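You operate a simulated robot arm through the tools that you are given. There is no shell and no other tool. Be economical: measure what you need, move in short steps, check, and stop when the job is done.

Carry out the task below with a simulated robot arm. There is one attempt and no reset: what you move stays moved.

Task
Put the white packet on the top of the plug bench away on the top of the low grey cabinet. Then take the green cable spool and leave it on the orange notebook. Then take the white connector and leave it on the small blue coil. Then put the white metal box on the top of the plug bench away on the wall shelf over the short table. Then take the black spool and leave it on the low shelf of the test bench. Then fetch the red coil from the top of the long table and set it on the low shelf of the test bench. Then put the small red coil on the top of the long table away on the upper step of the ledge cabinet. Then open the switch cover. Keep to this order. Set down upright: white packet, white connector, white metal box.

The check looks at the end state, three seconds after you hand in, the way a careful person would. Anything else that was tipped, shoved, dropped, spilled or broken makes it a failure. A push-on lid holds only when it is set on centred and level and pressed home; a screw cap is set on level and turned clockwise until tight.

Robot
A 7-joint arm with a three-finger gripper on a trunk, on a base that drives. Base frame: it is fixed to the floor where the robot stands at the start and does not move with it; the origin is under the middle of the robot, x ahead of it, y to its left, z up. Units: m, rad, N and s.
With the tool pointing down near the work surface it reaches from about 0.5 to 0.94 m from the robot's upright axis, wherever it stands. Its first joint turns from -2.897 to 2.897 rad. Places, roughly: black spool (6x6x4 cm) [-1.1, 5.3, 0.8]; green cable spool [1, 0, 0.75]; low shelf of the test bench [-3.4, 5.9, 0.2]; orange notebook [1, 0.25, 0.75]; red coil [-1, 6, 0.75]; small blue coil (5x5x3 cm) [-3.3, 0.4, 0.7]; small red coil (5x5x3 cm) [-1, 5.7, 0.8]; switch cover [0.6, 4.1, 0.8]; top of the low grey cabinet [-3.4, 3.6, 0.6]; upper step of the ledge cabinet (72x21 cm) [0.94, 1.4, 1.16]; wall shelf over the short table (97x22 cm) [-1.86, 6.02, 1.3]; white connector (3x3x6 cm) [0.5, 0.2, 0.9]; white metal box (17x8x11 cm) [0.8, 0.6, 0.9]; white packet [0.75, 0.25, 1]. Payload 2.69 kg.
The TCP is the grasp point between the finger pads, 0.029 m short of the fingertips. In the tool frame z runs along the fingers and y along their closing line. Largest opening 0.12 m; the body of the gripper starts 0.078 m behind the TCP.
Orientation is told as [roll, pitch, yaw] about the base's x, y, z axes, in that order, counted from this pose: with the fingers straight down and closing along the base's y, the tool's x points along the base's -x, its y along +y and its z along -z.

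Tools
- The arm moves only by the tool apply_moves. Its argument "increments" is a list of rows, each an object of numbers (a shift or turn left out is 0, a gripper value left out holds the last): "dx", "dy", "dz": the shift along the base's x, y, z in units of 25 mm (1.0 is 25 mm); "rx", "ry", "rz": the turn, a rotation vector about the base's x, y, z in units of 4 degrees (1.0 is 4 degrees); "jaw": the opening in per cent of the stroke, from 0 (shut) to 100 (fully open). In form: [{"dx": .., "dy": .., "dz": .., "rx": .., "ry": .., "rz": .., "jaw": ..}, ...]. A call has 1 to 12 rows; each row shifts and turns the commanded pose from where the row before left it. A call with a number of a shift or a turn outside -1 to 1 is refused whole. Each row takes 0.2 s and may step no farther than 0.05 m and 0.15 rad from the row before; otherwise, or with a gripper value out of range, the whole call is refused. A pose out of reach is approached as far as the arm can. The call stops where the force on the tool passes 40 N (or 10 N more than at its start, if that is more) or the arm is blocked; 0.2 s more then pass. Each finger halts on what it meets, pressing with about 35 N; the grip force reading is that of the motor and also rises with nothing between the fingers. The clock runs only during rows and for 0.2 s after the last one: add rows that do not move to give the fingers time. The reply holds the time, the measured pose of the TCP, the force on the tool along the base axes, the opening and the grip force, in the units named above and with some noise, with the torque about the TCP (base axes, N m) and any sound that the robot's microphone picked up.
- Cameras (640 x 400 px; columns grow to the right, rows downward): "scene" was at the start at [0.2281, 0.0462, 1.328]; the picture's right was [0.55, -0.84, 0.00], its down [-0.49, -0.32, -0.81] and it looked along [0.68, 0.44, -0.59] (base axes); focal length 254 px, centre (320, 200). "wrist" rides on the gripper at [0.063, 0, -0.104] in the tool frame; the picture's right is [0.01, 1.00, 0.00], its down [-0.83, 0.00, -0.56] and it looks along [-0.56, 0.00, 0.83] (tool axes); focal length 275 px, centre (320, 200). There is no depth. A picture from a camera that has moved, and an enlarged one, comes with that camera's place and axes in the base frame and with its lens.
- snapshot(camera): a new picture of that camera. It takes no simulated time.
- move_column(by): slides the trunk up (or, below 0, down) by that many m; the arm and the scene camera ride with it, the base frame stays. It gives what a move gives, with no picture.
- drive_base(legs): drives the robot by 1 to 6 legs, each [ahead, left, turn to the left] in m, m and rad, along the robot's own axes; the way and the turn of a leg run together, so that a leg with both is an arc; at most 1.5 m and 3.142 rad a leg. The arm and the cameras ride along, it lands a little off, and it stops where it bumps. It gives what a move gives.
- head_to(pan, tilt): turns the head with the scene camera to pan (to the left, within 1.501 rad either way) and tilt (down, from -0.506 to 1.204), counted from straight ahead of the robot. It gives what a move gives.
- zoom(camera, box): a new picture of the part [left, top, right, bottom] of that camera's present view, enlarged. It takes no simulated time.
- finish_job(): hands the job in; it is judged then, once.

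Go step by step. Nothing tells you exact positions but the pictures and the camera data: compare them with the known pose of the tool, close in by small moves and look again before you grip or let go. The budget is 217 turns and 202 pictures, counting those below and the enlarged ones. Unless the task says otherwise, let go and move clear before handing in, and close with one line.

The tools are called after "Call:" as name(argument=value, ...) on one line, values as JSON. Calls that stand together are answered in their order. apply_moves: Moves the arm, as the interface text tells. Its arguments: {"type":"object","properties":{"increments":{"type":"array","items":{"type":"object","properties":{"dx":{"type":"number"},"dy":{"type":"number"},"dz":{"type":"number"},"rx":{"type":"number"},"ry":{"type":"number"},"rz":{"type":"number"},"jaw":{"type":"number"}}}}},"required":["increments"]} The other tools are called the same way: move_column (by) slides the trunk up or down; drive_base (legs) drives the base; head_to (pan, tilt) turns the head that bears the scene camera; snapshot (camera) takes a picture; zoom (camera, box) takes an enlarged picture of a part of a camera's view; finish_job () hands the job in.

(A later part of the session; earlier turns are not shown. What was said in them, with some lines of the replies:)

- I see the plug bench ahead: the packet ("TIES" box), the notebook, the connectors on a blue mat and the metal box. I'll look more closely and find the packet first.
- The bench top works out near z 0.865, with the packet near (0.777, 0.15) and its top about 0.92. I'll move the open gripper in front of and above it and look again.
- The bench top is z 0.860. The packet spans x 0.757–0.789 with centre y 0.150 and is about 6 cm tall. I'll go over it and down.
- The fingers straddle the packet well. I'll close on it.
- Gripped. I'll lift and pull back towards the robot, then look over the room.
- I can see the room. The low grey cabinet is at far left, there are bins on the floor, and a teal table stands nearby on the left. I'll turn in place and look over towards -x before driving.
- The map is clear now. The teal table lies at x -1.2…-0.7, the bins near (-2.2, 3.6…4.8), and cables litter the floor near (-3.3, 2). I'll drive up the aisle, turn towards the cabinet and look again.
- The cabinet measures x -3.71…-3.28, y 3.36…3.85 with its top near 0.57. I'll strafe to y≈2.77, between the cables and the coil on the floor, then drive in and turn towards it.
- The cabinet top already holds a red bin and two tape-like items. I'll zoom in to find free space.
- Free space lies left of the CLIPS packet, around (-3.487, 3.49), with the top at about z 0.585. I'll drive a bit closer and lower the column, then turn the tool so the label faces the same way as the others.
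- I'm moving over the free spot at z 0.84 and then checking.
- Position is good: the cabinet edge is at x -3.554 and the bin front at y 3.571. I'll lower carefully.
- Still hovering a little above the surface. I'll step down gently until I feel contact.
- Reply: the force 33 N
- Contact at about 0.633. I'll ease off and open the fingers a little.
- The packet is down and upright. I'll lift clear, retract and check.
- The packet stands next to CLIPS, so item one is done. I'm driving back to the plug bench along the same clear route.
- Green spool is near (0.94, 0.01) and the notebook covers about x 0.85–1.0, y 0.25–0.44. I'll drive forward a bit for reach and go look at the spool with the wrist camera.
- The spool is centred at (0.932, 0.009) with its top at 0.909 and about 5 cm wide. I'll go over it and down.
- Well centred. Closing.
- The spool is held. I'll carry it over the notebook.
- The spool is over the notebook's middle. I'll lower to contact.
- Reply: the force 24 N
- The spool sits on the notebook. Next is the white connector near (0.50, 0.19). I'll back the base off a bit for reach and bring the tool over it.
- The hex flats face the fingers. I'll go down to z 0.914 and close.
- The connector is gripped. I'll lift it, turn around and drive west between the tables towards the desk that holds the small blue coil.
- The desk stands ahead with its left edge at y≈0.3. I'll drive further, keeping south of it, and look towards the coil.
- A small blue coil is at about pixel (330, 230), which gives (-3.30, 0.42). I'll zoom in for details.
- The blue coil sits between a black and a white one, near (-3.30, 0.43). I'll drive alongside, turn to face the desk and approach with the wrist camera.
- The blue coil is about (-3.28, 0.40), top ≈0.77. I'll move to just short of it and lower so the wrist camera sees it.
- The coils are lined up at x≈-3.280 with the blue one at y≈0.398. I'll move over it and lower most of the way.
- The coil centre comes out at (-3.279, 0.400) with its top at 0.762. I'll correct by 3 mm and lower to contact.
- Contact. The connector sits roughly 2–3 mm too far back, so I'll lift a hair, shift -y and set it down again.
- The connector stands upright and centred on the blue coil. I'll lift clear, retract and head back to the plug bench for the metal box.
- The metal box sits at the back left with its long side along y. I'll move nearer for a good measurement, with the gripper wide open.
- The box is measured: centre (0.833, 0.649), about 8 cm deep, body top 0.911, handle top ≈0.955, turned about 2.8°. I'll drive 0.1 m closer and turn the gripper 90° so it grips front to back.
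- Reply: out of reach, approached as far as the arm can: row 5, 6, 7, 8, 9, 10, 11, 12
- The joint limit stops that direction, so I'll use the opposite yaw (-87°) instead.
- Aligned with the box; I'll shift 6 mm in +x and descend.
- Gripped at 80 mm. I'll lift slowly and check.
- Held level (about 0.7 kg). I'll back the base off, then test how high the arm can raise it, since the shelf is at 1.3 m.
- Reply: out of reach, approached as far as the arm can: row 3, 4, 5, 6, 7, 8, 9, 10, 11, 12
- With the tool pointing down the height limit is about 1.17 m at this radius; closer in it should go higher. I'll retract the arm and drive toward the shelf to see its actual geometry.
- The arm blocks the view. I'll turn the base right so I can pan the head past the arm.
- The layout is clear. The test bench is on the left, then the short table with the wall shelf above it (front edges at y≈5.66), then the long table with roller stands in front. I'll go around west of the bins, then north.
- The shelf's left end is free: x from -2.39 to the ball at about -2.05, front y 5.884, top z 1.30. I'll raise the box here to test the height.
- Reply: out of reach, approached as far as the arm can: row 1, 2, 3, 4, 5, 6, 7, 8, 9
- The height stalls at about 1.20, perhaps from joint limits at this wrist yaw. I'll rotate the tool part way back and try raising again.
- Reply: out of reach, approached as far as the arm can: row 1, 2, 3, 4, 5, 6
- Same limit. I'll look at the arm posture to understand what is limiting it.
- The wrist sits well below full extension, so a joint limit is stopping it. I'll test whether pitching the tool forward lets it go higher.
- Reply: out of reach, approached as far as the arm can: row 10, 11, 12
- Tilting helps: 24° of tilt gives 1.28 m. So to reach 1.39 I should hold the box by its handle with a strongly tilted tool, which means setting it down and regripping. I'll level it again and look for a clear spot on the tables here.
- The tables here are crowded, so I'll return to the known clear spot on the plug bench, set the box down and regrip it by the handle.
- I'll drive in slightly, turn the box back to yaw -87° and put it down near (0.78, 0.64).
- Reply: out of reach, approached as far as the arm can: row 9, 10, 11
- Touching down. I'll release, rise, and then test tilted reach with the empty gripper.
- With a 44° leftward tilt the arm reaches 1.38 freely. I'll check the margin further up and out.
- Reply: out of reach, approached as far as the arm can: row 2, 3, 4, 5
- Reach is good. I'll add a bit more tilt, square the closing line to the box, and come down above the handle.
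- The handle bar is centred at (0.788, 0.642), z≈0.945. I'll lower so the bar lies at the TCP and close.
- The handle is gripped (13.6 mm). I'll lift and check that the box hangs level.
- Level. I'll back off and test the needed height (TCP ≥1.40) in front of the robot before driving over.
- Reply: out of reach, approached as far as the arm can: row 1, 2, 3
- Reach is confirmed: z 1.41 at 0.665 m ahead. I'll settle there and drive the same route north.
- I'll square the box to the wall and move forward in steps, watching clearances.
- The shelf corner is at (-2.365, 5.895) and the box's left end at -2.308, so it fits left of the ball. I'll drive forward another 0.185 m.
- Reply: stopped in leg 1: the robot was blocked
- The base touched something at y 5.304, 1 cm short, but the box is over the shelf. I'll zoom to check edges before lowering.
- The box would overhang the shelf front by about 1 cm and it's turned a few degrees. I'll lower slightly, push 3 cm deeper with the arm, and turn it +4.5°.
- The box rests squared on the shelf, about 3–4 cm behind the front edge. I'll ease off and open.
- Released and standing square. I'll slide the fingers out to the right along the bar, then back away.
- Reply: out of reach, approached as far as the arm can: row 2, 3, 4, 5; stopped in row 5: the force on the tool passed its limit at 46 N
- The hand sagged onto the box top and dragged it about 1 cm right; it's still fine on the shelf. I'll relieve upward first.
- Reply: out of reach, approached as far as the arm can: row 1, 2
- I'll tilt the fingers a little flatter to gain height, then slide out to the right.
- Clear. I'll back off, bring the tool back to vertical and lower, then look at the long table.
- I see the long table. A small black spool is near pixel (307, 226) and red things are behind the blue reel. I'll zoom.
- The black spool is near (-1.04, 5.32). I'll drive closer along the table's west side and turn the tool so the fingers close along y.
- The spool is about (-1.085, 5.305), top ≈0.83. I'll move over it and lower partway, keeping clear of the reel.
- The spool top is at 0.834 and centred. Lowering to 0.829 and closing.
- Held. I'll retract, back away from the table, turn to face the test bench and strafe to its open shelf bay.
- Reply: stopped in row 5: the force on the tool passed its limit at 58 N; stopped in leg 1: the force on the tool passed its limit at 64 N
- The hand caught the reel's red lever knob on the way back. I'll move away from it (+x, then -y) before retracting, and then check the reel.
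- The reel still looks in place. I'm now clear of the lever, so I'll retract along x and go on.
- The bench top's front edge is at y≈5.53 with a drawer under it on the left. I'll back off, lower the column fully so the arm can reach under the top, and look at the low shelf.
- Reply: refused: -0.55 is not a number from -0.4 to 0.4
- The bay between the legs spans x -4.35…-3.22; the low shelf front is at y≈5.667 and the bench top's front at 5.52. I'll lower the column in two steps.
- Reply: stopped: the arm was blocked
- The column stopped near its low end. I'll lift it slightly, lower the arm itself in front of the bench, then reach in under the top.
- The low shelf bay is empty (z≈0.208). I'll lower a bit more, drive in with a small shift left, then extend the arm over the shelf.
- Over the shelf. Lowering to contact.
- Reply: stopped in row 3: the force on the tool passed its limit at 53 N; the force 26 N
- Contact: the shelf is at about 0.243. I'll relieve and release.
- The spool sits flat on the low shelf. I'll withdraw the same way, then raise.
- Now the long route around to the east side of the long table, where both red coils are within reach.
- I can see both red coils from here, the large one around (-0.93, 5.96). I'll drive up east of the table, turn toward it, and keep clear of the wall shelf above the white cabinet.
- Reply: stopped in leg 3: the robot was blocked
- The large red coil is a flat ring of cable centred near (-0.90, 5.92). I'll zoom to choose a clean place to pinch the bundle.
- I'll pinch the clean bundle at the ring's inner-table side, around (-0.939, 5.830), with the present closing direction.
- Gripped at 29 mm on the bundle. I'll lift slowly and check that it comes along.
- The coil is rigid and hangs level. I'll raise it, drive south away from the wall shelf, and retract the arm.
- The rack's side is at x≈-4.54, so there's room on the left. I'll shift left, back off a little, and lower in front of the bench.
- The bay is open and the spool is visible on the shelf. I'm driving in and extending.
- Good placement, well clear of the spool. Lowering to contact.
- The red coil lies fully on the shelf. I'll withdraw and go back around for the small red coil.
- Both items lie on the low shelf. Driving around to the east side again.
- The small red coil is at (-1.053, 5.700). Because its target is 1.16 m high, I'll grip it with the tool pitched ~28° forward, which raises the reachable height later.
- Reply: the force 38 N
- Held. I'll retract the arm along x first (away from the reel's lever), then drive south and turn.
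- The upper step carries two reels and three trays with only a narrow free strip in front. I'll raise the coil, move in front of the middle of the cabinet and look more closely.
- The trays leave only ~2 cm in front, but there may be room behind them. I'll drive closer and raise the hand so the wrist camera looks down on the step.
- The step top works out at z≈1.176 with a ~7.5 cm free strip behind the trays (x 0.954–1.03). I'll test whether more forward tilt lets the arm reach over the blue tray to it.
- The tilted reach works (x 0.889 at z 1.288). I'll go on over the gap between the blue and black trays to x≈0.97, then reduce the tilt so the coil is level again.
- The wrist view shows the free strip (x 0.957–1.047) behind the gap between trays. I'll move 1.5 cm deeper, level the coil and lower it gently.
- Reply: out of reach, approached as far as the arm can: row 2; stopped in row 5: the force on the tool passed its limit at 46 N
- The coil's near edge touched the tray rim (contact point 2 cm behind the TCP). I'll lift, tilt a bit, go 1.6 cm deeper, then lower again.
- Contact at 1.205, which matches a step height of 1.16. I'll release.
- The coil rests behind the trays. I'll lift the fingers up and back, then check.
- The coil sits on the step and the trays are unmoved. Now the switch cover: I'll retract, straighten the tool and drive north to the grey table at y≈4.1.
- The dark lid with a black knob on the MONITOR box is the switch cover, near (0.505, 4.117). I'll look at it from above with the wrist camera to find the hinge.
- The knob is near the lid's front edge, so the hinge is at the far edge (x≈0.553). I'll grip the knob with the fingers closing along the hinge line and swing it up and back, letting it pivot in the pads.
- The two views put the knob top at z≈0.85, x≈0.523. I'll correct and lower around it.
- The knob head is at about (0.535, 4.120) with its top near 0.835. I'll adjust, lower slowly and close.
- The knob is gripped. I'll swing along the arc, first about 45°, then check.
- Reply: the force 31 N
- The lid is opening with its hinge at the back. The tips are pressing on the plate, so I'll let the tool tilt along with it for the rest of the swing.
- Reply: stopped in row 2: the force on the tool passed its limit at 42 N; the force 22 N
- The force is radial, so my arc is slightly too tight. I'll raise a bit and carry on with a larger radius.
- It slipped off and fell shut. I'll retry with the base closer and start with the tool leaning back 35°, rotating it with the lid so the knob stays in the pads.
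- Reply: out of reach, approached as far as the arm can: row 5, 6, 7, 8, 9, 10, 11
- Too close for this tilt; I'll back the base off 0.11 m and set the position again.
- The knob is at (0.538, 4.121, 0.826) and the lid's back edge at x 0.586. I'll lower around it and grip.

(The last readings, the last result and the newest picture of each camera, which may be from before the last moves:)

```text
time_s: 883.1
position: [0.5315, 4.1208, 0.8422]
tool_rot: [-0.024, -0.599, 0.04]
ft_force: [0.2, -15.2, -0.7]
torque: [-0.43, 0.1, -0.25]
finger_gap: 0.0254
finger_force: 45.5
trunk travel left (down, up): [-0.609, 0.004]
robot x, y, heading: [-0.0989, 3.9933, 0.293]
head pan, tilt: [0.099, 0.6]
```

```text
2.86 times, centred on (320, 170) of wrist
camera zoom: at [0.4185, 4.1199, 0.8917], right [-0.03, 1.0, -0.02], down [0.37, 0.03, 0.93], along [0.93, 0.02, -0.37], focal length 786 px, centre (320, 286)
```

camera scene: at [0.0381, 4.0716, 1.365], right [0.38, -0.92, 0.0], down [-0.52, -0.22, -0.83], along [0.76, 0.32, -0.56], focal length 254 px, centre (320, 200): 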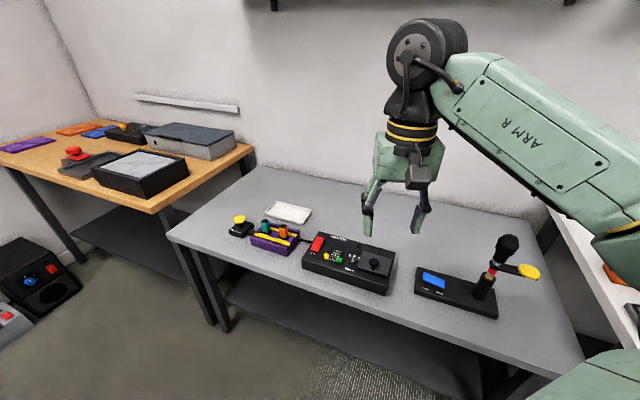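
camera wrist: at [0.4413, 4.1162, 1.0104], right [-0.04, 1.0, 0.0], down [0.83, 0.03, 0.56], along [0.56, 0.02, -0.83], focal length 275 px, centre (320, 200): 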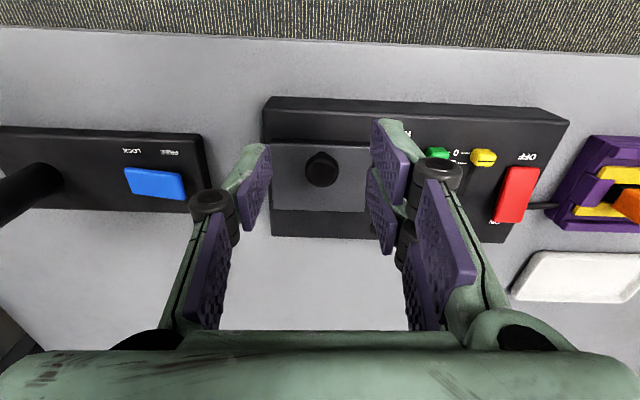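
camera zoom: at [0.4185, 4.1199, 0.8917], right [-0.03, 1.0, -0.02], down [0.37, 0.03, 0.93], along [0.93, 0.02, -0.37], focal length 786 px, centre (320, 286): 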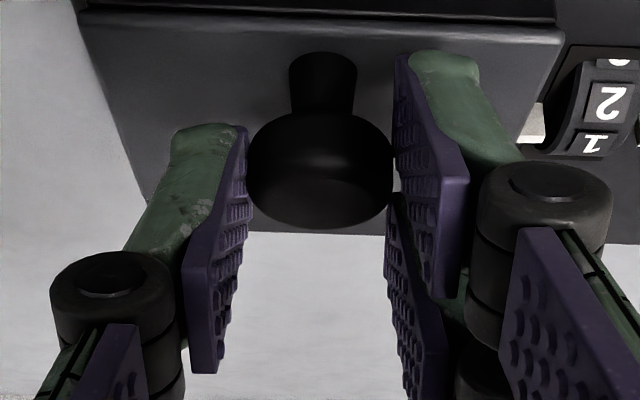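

Firm grip at the knob's widest part. Swinging with the tool rotating along, first ~40°.

Call:
apply_moves(increments=[{"dx": 0.142, "dz": 0.168, "ry": 0.75}, {"dx": 0.142, "dz": 0.168, "ry": 0.75}, {"dx": 0.142, "dz": 0.168, "ry": 0.75}, {"dx": 0.142, "dz": 0.168, "ry": 0.75}, {"dx": 0.191, "dz": 0.114, "ry": 0.75}, {"dx": 0.191, "dz": 0.114, "ry": 0.75}, {"dx": 0.191, "dz": 0.114, "ry": 0.75}, {"dx": 0.191, "dz": 0.114, "ry": 0.75}, {}])

```text
time_s: 885.1
position: [0.5631, 4.1211, 0.8736]
tool_rot: [-0.01, -0.186, 0.035]
ft_force: [-8.8, -20.1, 18.5]
torque: [-0.78, 0.02, 0.01]
finger_gap: 0.025
finger_force: 45.1
trunk travel left (down, up): [-0.609, 0.004]
robot x, y, heading: [-0.0986, 3.9929, 0.291]
head pan, tilt: [0.099, 0.6]
```

The measured pose suggests the hinge is a bit higher than I assumed, so I'm adjusting the arc and continuing past vertical.

Call:
apply_moves(increments=[{"dx": 0.1, "dz": 0.16, "ry": 0.75}, {"dx": 0.21, "dz": 0.08, "ry": 0.75}, {"dx": 0.22, "dz": 0.06, "ry": 0.75}, {"dx": 0.22, "dz": 0.04, "ry": 0.75}, {"dx": 0.208, "dz": 0.01, "ry": 0.75}, {"dx": 0.208, "dz": 0, "ry": 0.75}, {"dx": 0.208, "dz": -0.03, "ry": 0.75}, {"dx": 0.208, "dz": -0.05, "ry": 0.75}, {}])

Call:
zoom(camera="scene", box=[280, 200, 420, 320])

```text
time_s: 887.1
position: [0.5996, 4.1213, 0.8815]
tool_rot: [0.007, 0.241, 0.038]
ft_force: [-20.9, -18.4, 26.8]
torque: [-0.44, 1.74, 0.12]
finger_gap: 0.0249
finger_force: 45.2
trunk travel left (down, up): [-0.609, 0.004]
robot x, y, heading: [-0.1001, 3.9956, 0.294]
head pan, tilt: [0.099, 0.6]
```

```text
3.33 times, centred on (350, 260) of scene
camera zoom: at [0.1265, 4.0698, 1.3661], right [0.38, -0.92, 0.0], down [-0.52, -0.21, -0.83], along [0.76, 0.32, -0.56], focal length 845 px, centre (220, 0)
```

zoom: 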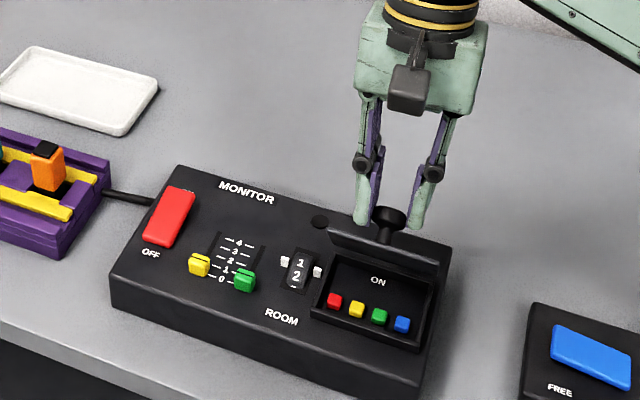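

The lid is at ~66–70°. A refit gives a hinge at (0.596, 0.805) with radius 0.06. Continuing on that arc.

Call:
apply_moves(increments=[{"dx": 0.05, "dz": 0.17, "ry": 0.5}, {"dx": 0.2, "dz": 0.0, "ry": 0.5}, {"dx": 0.2, "dz": -0.05, "ry": 0.5}, {"dx": 0.2, "dz": -0.07, "ry": 0.5}, {"dx": 0.2, "dz": -0.07, "ry": 0.4}, {"dx": 0.2, "dz": -0.1, "ry": 0.4}, {"dx": 0.2, "dz": -0.12, "ry": 0.4}, {"dx": 0.2, "dz": -0.13, "ry": 0.4}, {}])

Call:
zoom(camera="scene", box=[280, 200, 420, 320])

```text
time_s: 888.8
position: [0.6319, 4.1217, 0.8777]
tool_rot: [0.015, 0.466, 0.043]
ft_force: [-8.7, -3.2, 21.7]
torque: [-0.43, 1.42, 0.05]
finger_gap: 0.0242
finger_force: 44.3
trunk travel left (down, up): [-0.609, 0.004]
robot x, y, heading: [-0.1034, 3.9956, 0.288]
head pan, tilt: [0.099, 0.6]
stopped in row 8: the force on the tool passed its limit at 50 N (the readings are from after the stop); the commanded pose is now the measured one
```

```text
3.33 times, centred on (350, 260) of scene
camera zoom: at [0.1281, 4.071, 1.3652], right [0.38, -0.92, 0.0], down [-0.52, -0.22, -0.83], along [0.76, 0.32, -0.56], focal length 845 px, centre (220, 0)
```

zoom: 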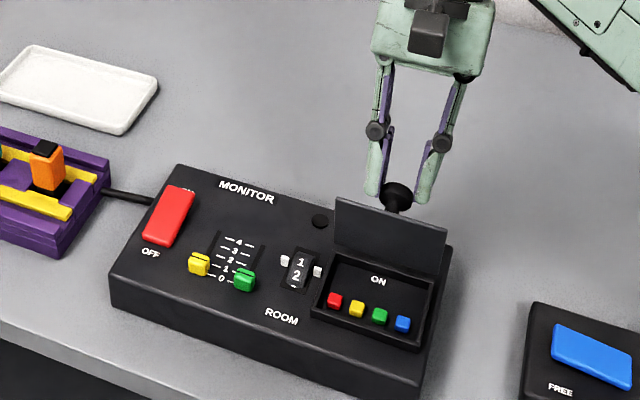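

The lid is just past vertical. A little further and it should stay open.

Call:
apply_moves(increments=[{"dx": 0.17, "dz": -0.06, "ry": 0.3}, {"dx": 0.17, "dz": -0.1, "ry": 0.3}, {"dx": 0.17, "dz": -0.11, "ry": 0.3}, {"dx": 0.16, "dz": -0.13, "ry": 0.3}, {"dx": 0.15, "dz": -0.14}, {}])

Call:
zoom(camera="scene", box=[280, 200, 420, 320])

```text
time_s: 890.2
position: [0.6543, 4.125, 0.8565]
tool_rot: [0.021, 0.547, 0.043]
ft_force: [3.8, 20.5, -1.1]
torque: [0.13, -0.29, -0.63]
finger_gap: 0.017
finger_force: 10.1
trunk travel left (down, up): [-0.609, 0.004]
robot x, y, heading: [-0.1006, 3.9946, 0.292]
head pan, tilt: [0.099, 0.6]
```

```text
3.33 times, centred on (350, 260) of scene
camera zoom: at [0.1304, 4.0734, 1.3643], right [0.38, -0.92, 0.0], down [-0.52, -0.22, -0.82], along [0.76, 0.32, -0.57], focal length 845 px, centre (220, 0)
```

zoom: 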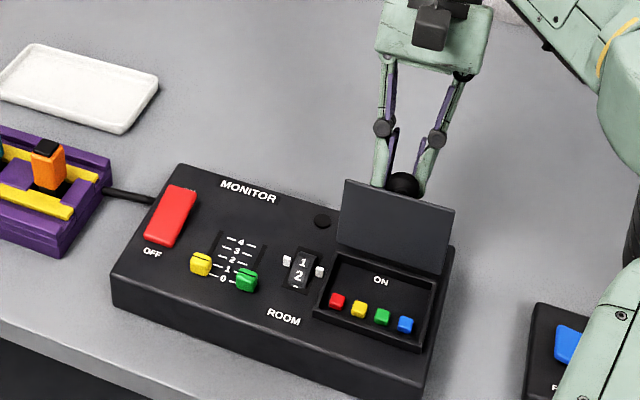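

The lid leans past vertical. I'll open the fingers and see where it settles.

Call:
apply_moves(increments=[{"jaw": 30}, {"jaw": 45}, {}, {}, {}])

Call:
zoom(camera="scene", box=[280, 200, 420, 320])

```text
time_s: 891.4
position: [0.6544, 4.122, 0.8605]
tool_rot: [0.019, 0.549, 0.043]
ft_force: [-0.2, -0.1, 0.2]
torque: [0.01, -0.01, 0.02]
finger_gap: 0.0537
finger_force: 0.0
trunk travel left (down, up): [-0.609, 0.004]
robot x, y, heading: [-0.0984, 3.9961, 0.287]
head pan, tilt: [0.099, 0.6]
```

```text
3.33 times, centred on (350, 260) of scene
camera zoom: at [0.13, 4.0715, 1.365], right [0.38, -0.92, 0.0], down [-0.52, -0.22, -0.83], along [0.76, 0.32, -0.56], focal length 845 px, centre (220, 0)
```

zoom: 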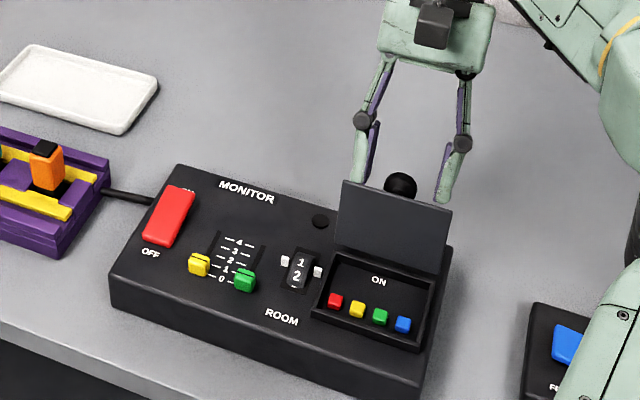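

The lid stays open. I'll withdraw the fingers up and back along the tool axis, clear of it, and check.

Call:
apply_moves(increments=[{"dx": 0.3, "dz": 0.5}, {"dx": 0.5, "dz": 0.86}, {"dx": 0.5, "dz": 0.86}, {"dx": 0.3, "dz": 1}, {"dz": 1}, {"dz": 1}, {"dz": 1}, {"dz": 1}, {"dz": 1}, {}, {}])

Call:
zoom(camera="scene", box=[250, 180, 450, 330])

```text
time_s: 893.8
position: [0.6606, 4.1203, 1.0058]
tool_rot: [0.02, 0.548, 0.043]
ft_force: [-0.1, 0.2, 0.4]
torque: [-0.03, 0.0, 0.01]
finger_gap: 0.054
finger_force: 0.2
out of reach, approached as far as the arm can: row 5, 6, 7, 8, 9
trunk travel left (down, up): [-0.609, 0.004]
robot x, y, heading: [-0.0984, 3.9923, 0.292]
head pan, tilt: [0.099, 0.6]
```

```text
2.67 times, centred on (350, 255) of scene
camera zoom: at [0.13, 4.0715, 1.365], right [0.38, -0.92, 0.0], down [-0.52, -0.22, -0.83], along [0.76, 0.32, -0.56], focal length 676 px, centre (240, 53)
```

zoom: 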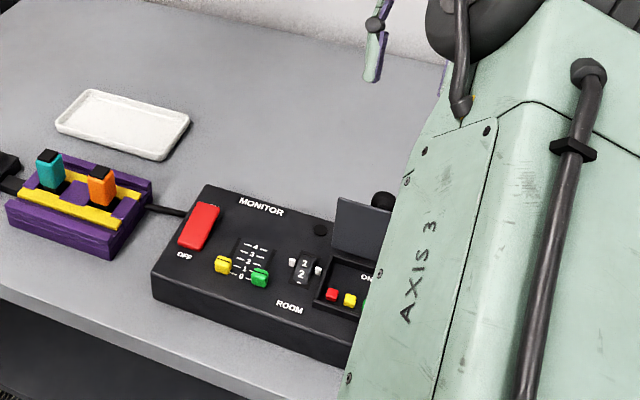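

The cover remains open. I'll back the robot away and take a last look.

Call:
drive_base(legs=[[-0.4, 0, 0]])

Call:
head_to(pan=0.35, tilt=0.5)

Call:
snapshot(camera="scene")

```text
time_s: 896.3
position: [0.283, 4.0059, 1.0065]
tool_rot: [0.021, 0.547, 0.042]
ft_force: [-0.7, 0.3, -0.4]
torque: [-0.01, -0.02, -0.01]
finger_gap: 0.0536
finger_force: 0.1
trunk travel left (down, up): [-0.609, 0.004]
robot x, y, heading: [-0.4791, 3.8788, 0.291]
head pan, tilt: [0.099, 0.6]
```

```text
time_s: 897.0
position: [0.2823, 4.0064, 1.0056]
tool_rot: [0.021, 0.549, 0.043]
ft_force: [-0.9, -0.8, 1.3]
torque: [-0.01, -0.02, -0.01]
finger_gap: 0.054
finger_force: 0.0
trunk travel left (down, up): [-0.609, 0.004]
robot x, y, heading: [-0.4786, 3.8792, 0.299]
head pan, tilt: [0.351, 0.499]
```

```text
5 pictures are left
camera scene: at [-0.2577, 3.9782, 1.374], right [0.6, -0.8, 0.0], down [-0.38, -0.29, -0.88], along [0.7, 0.53, -0.48], focal length 254 px, centre (320, 200)
```

scene: 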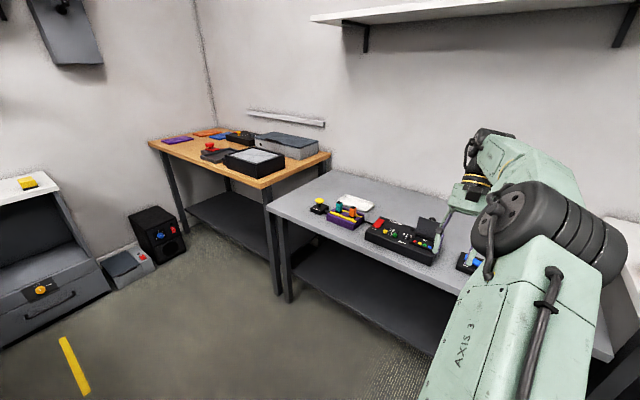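

The cover stands open, the gripper is empty and clear, and all eight jobs are done in order. I'm handing in.

Call:
finish_job()

```text
The job is handed in.
```

All eight jobs were done in the order given and handed in. Two caveats: while carrying the black spool the hand bumped the blue reel's red lever (the reel still looked in place), and the small red coil sits on the upper step behind the trays.
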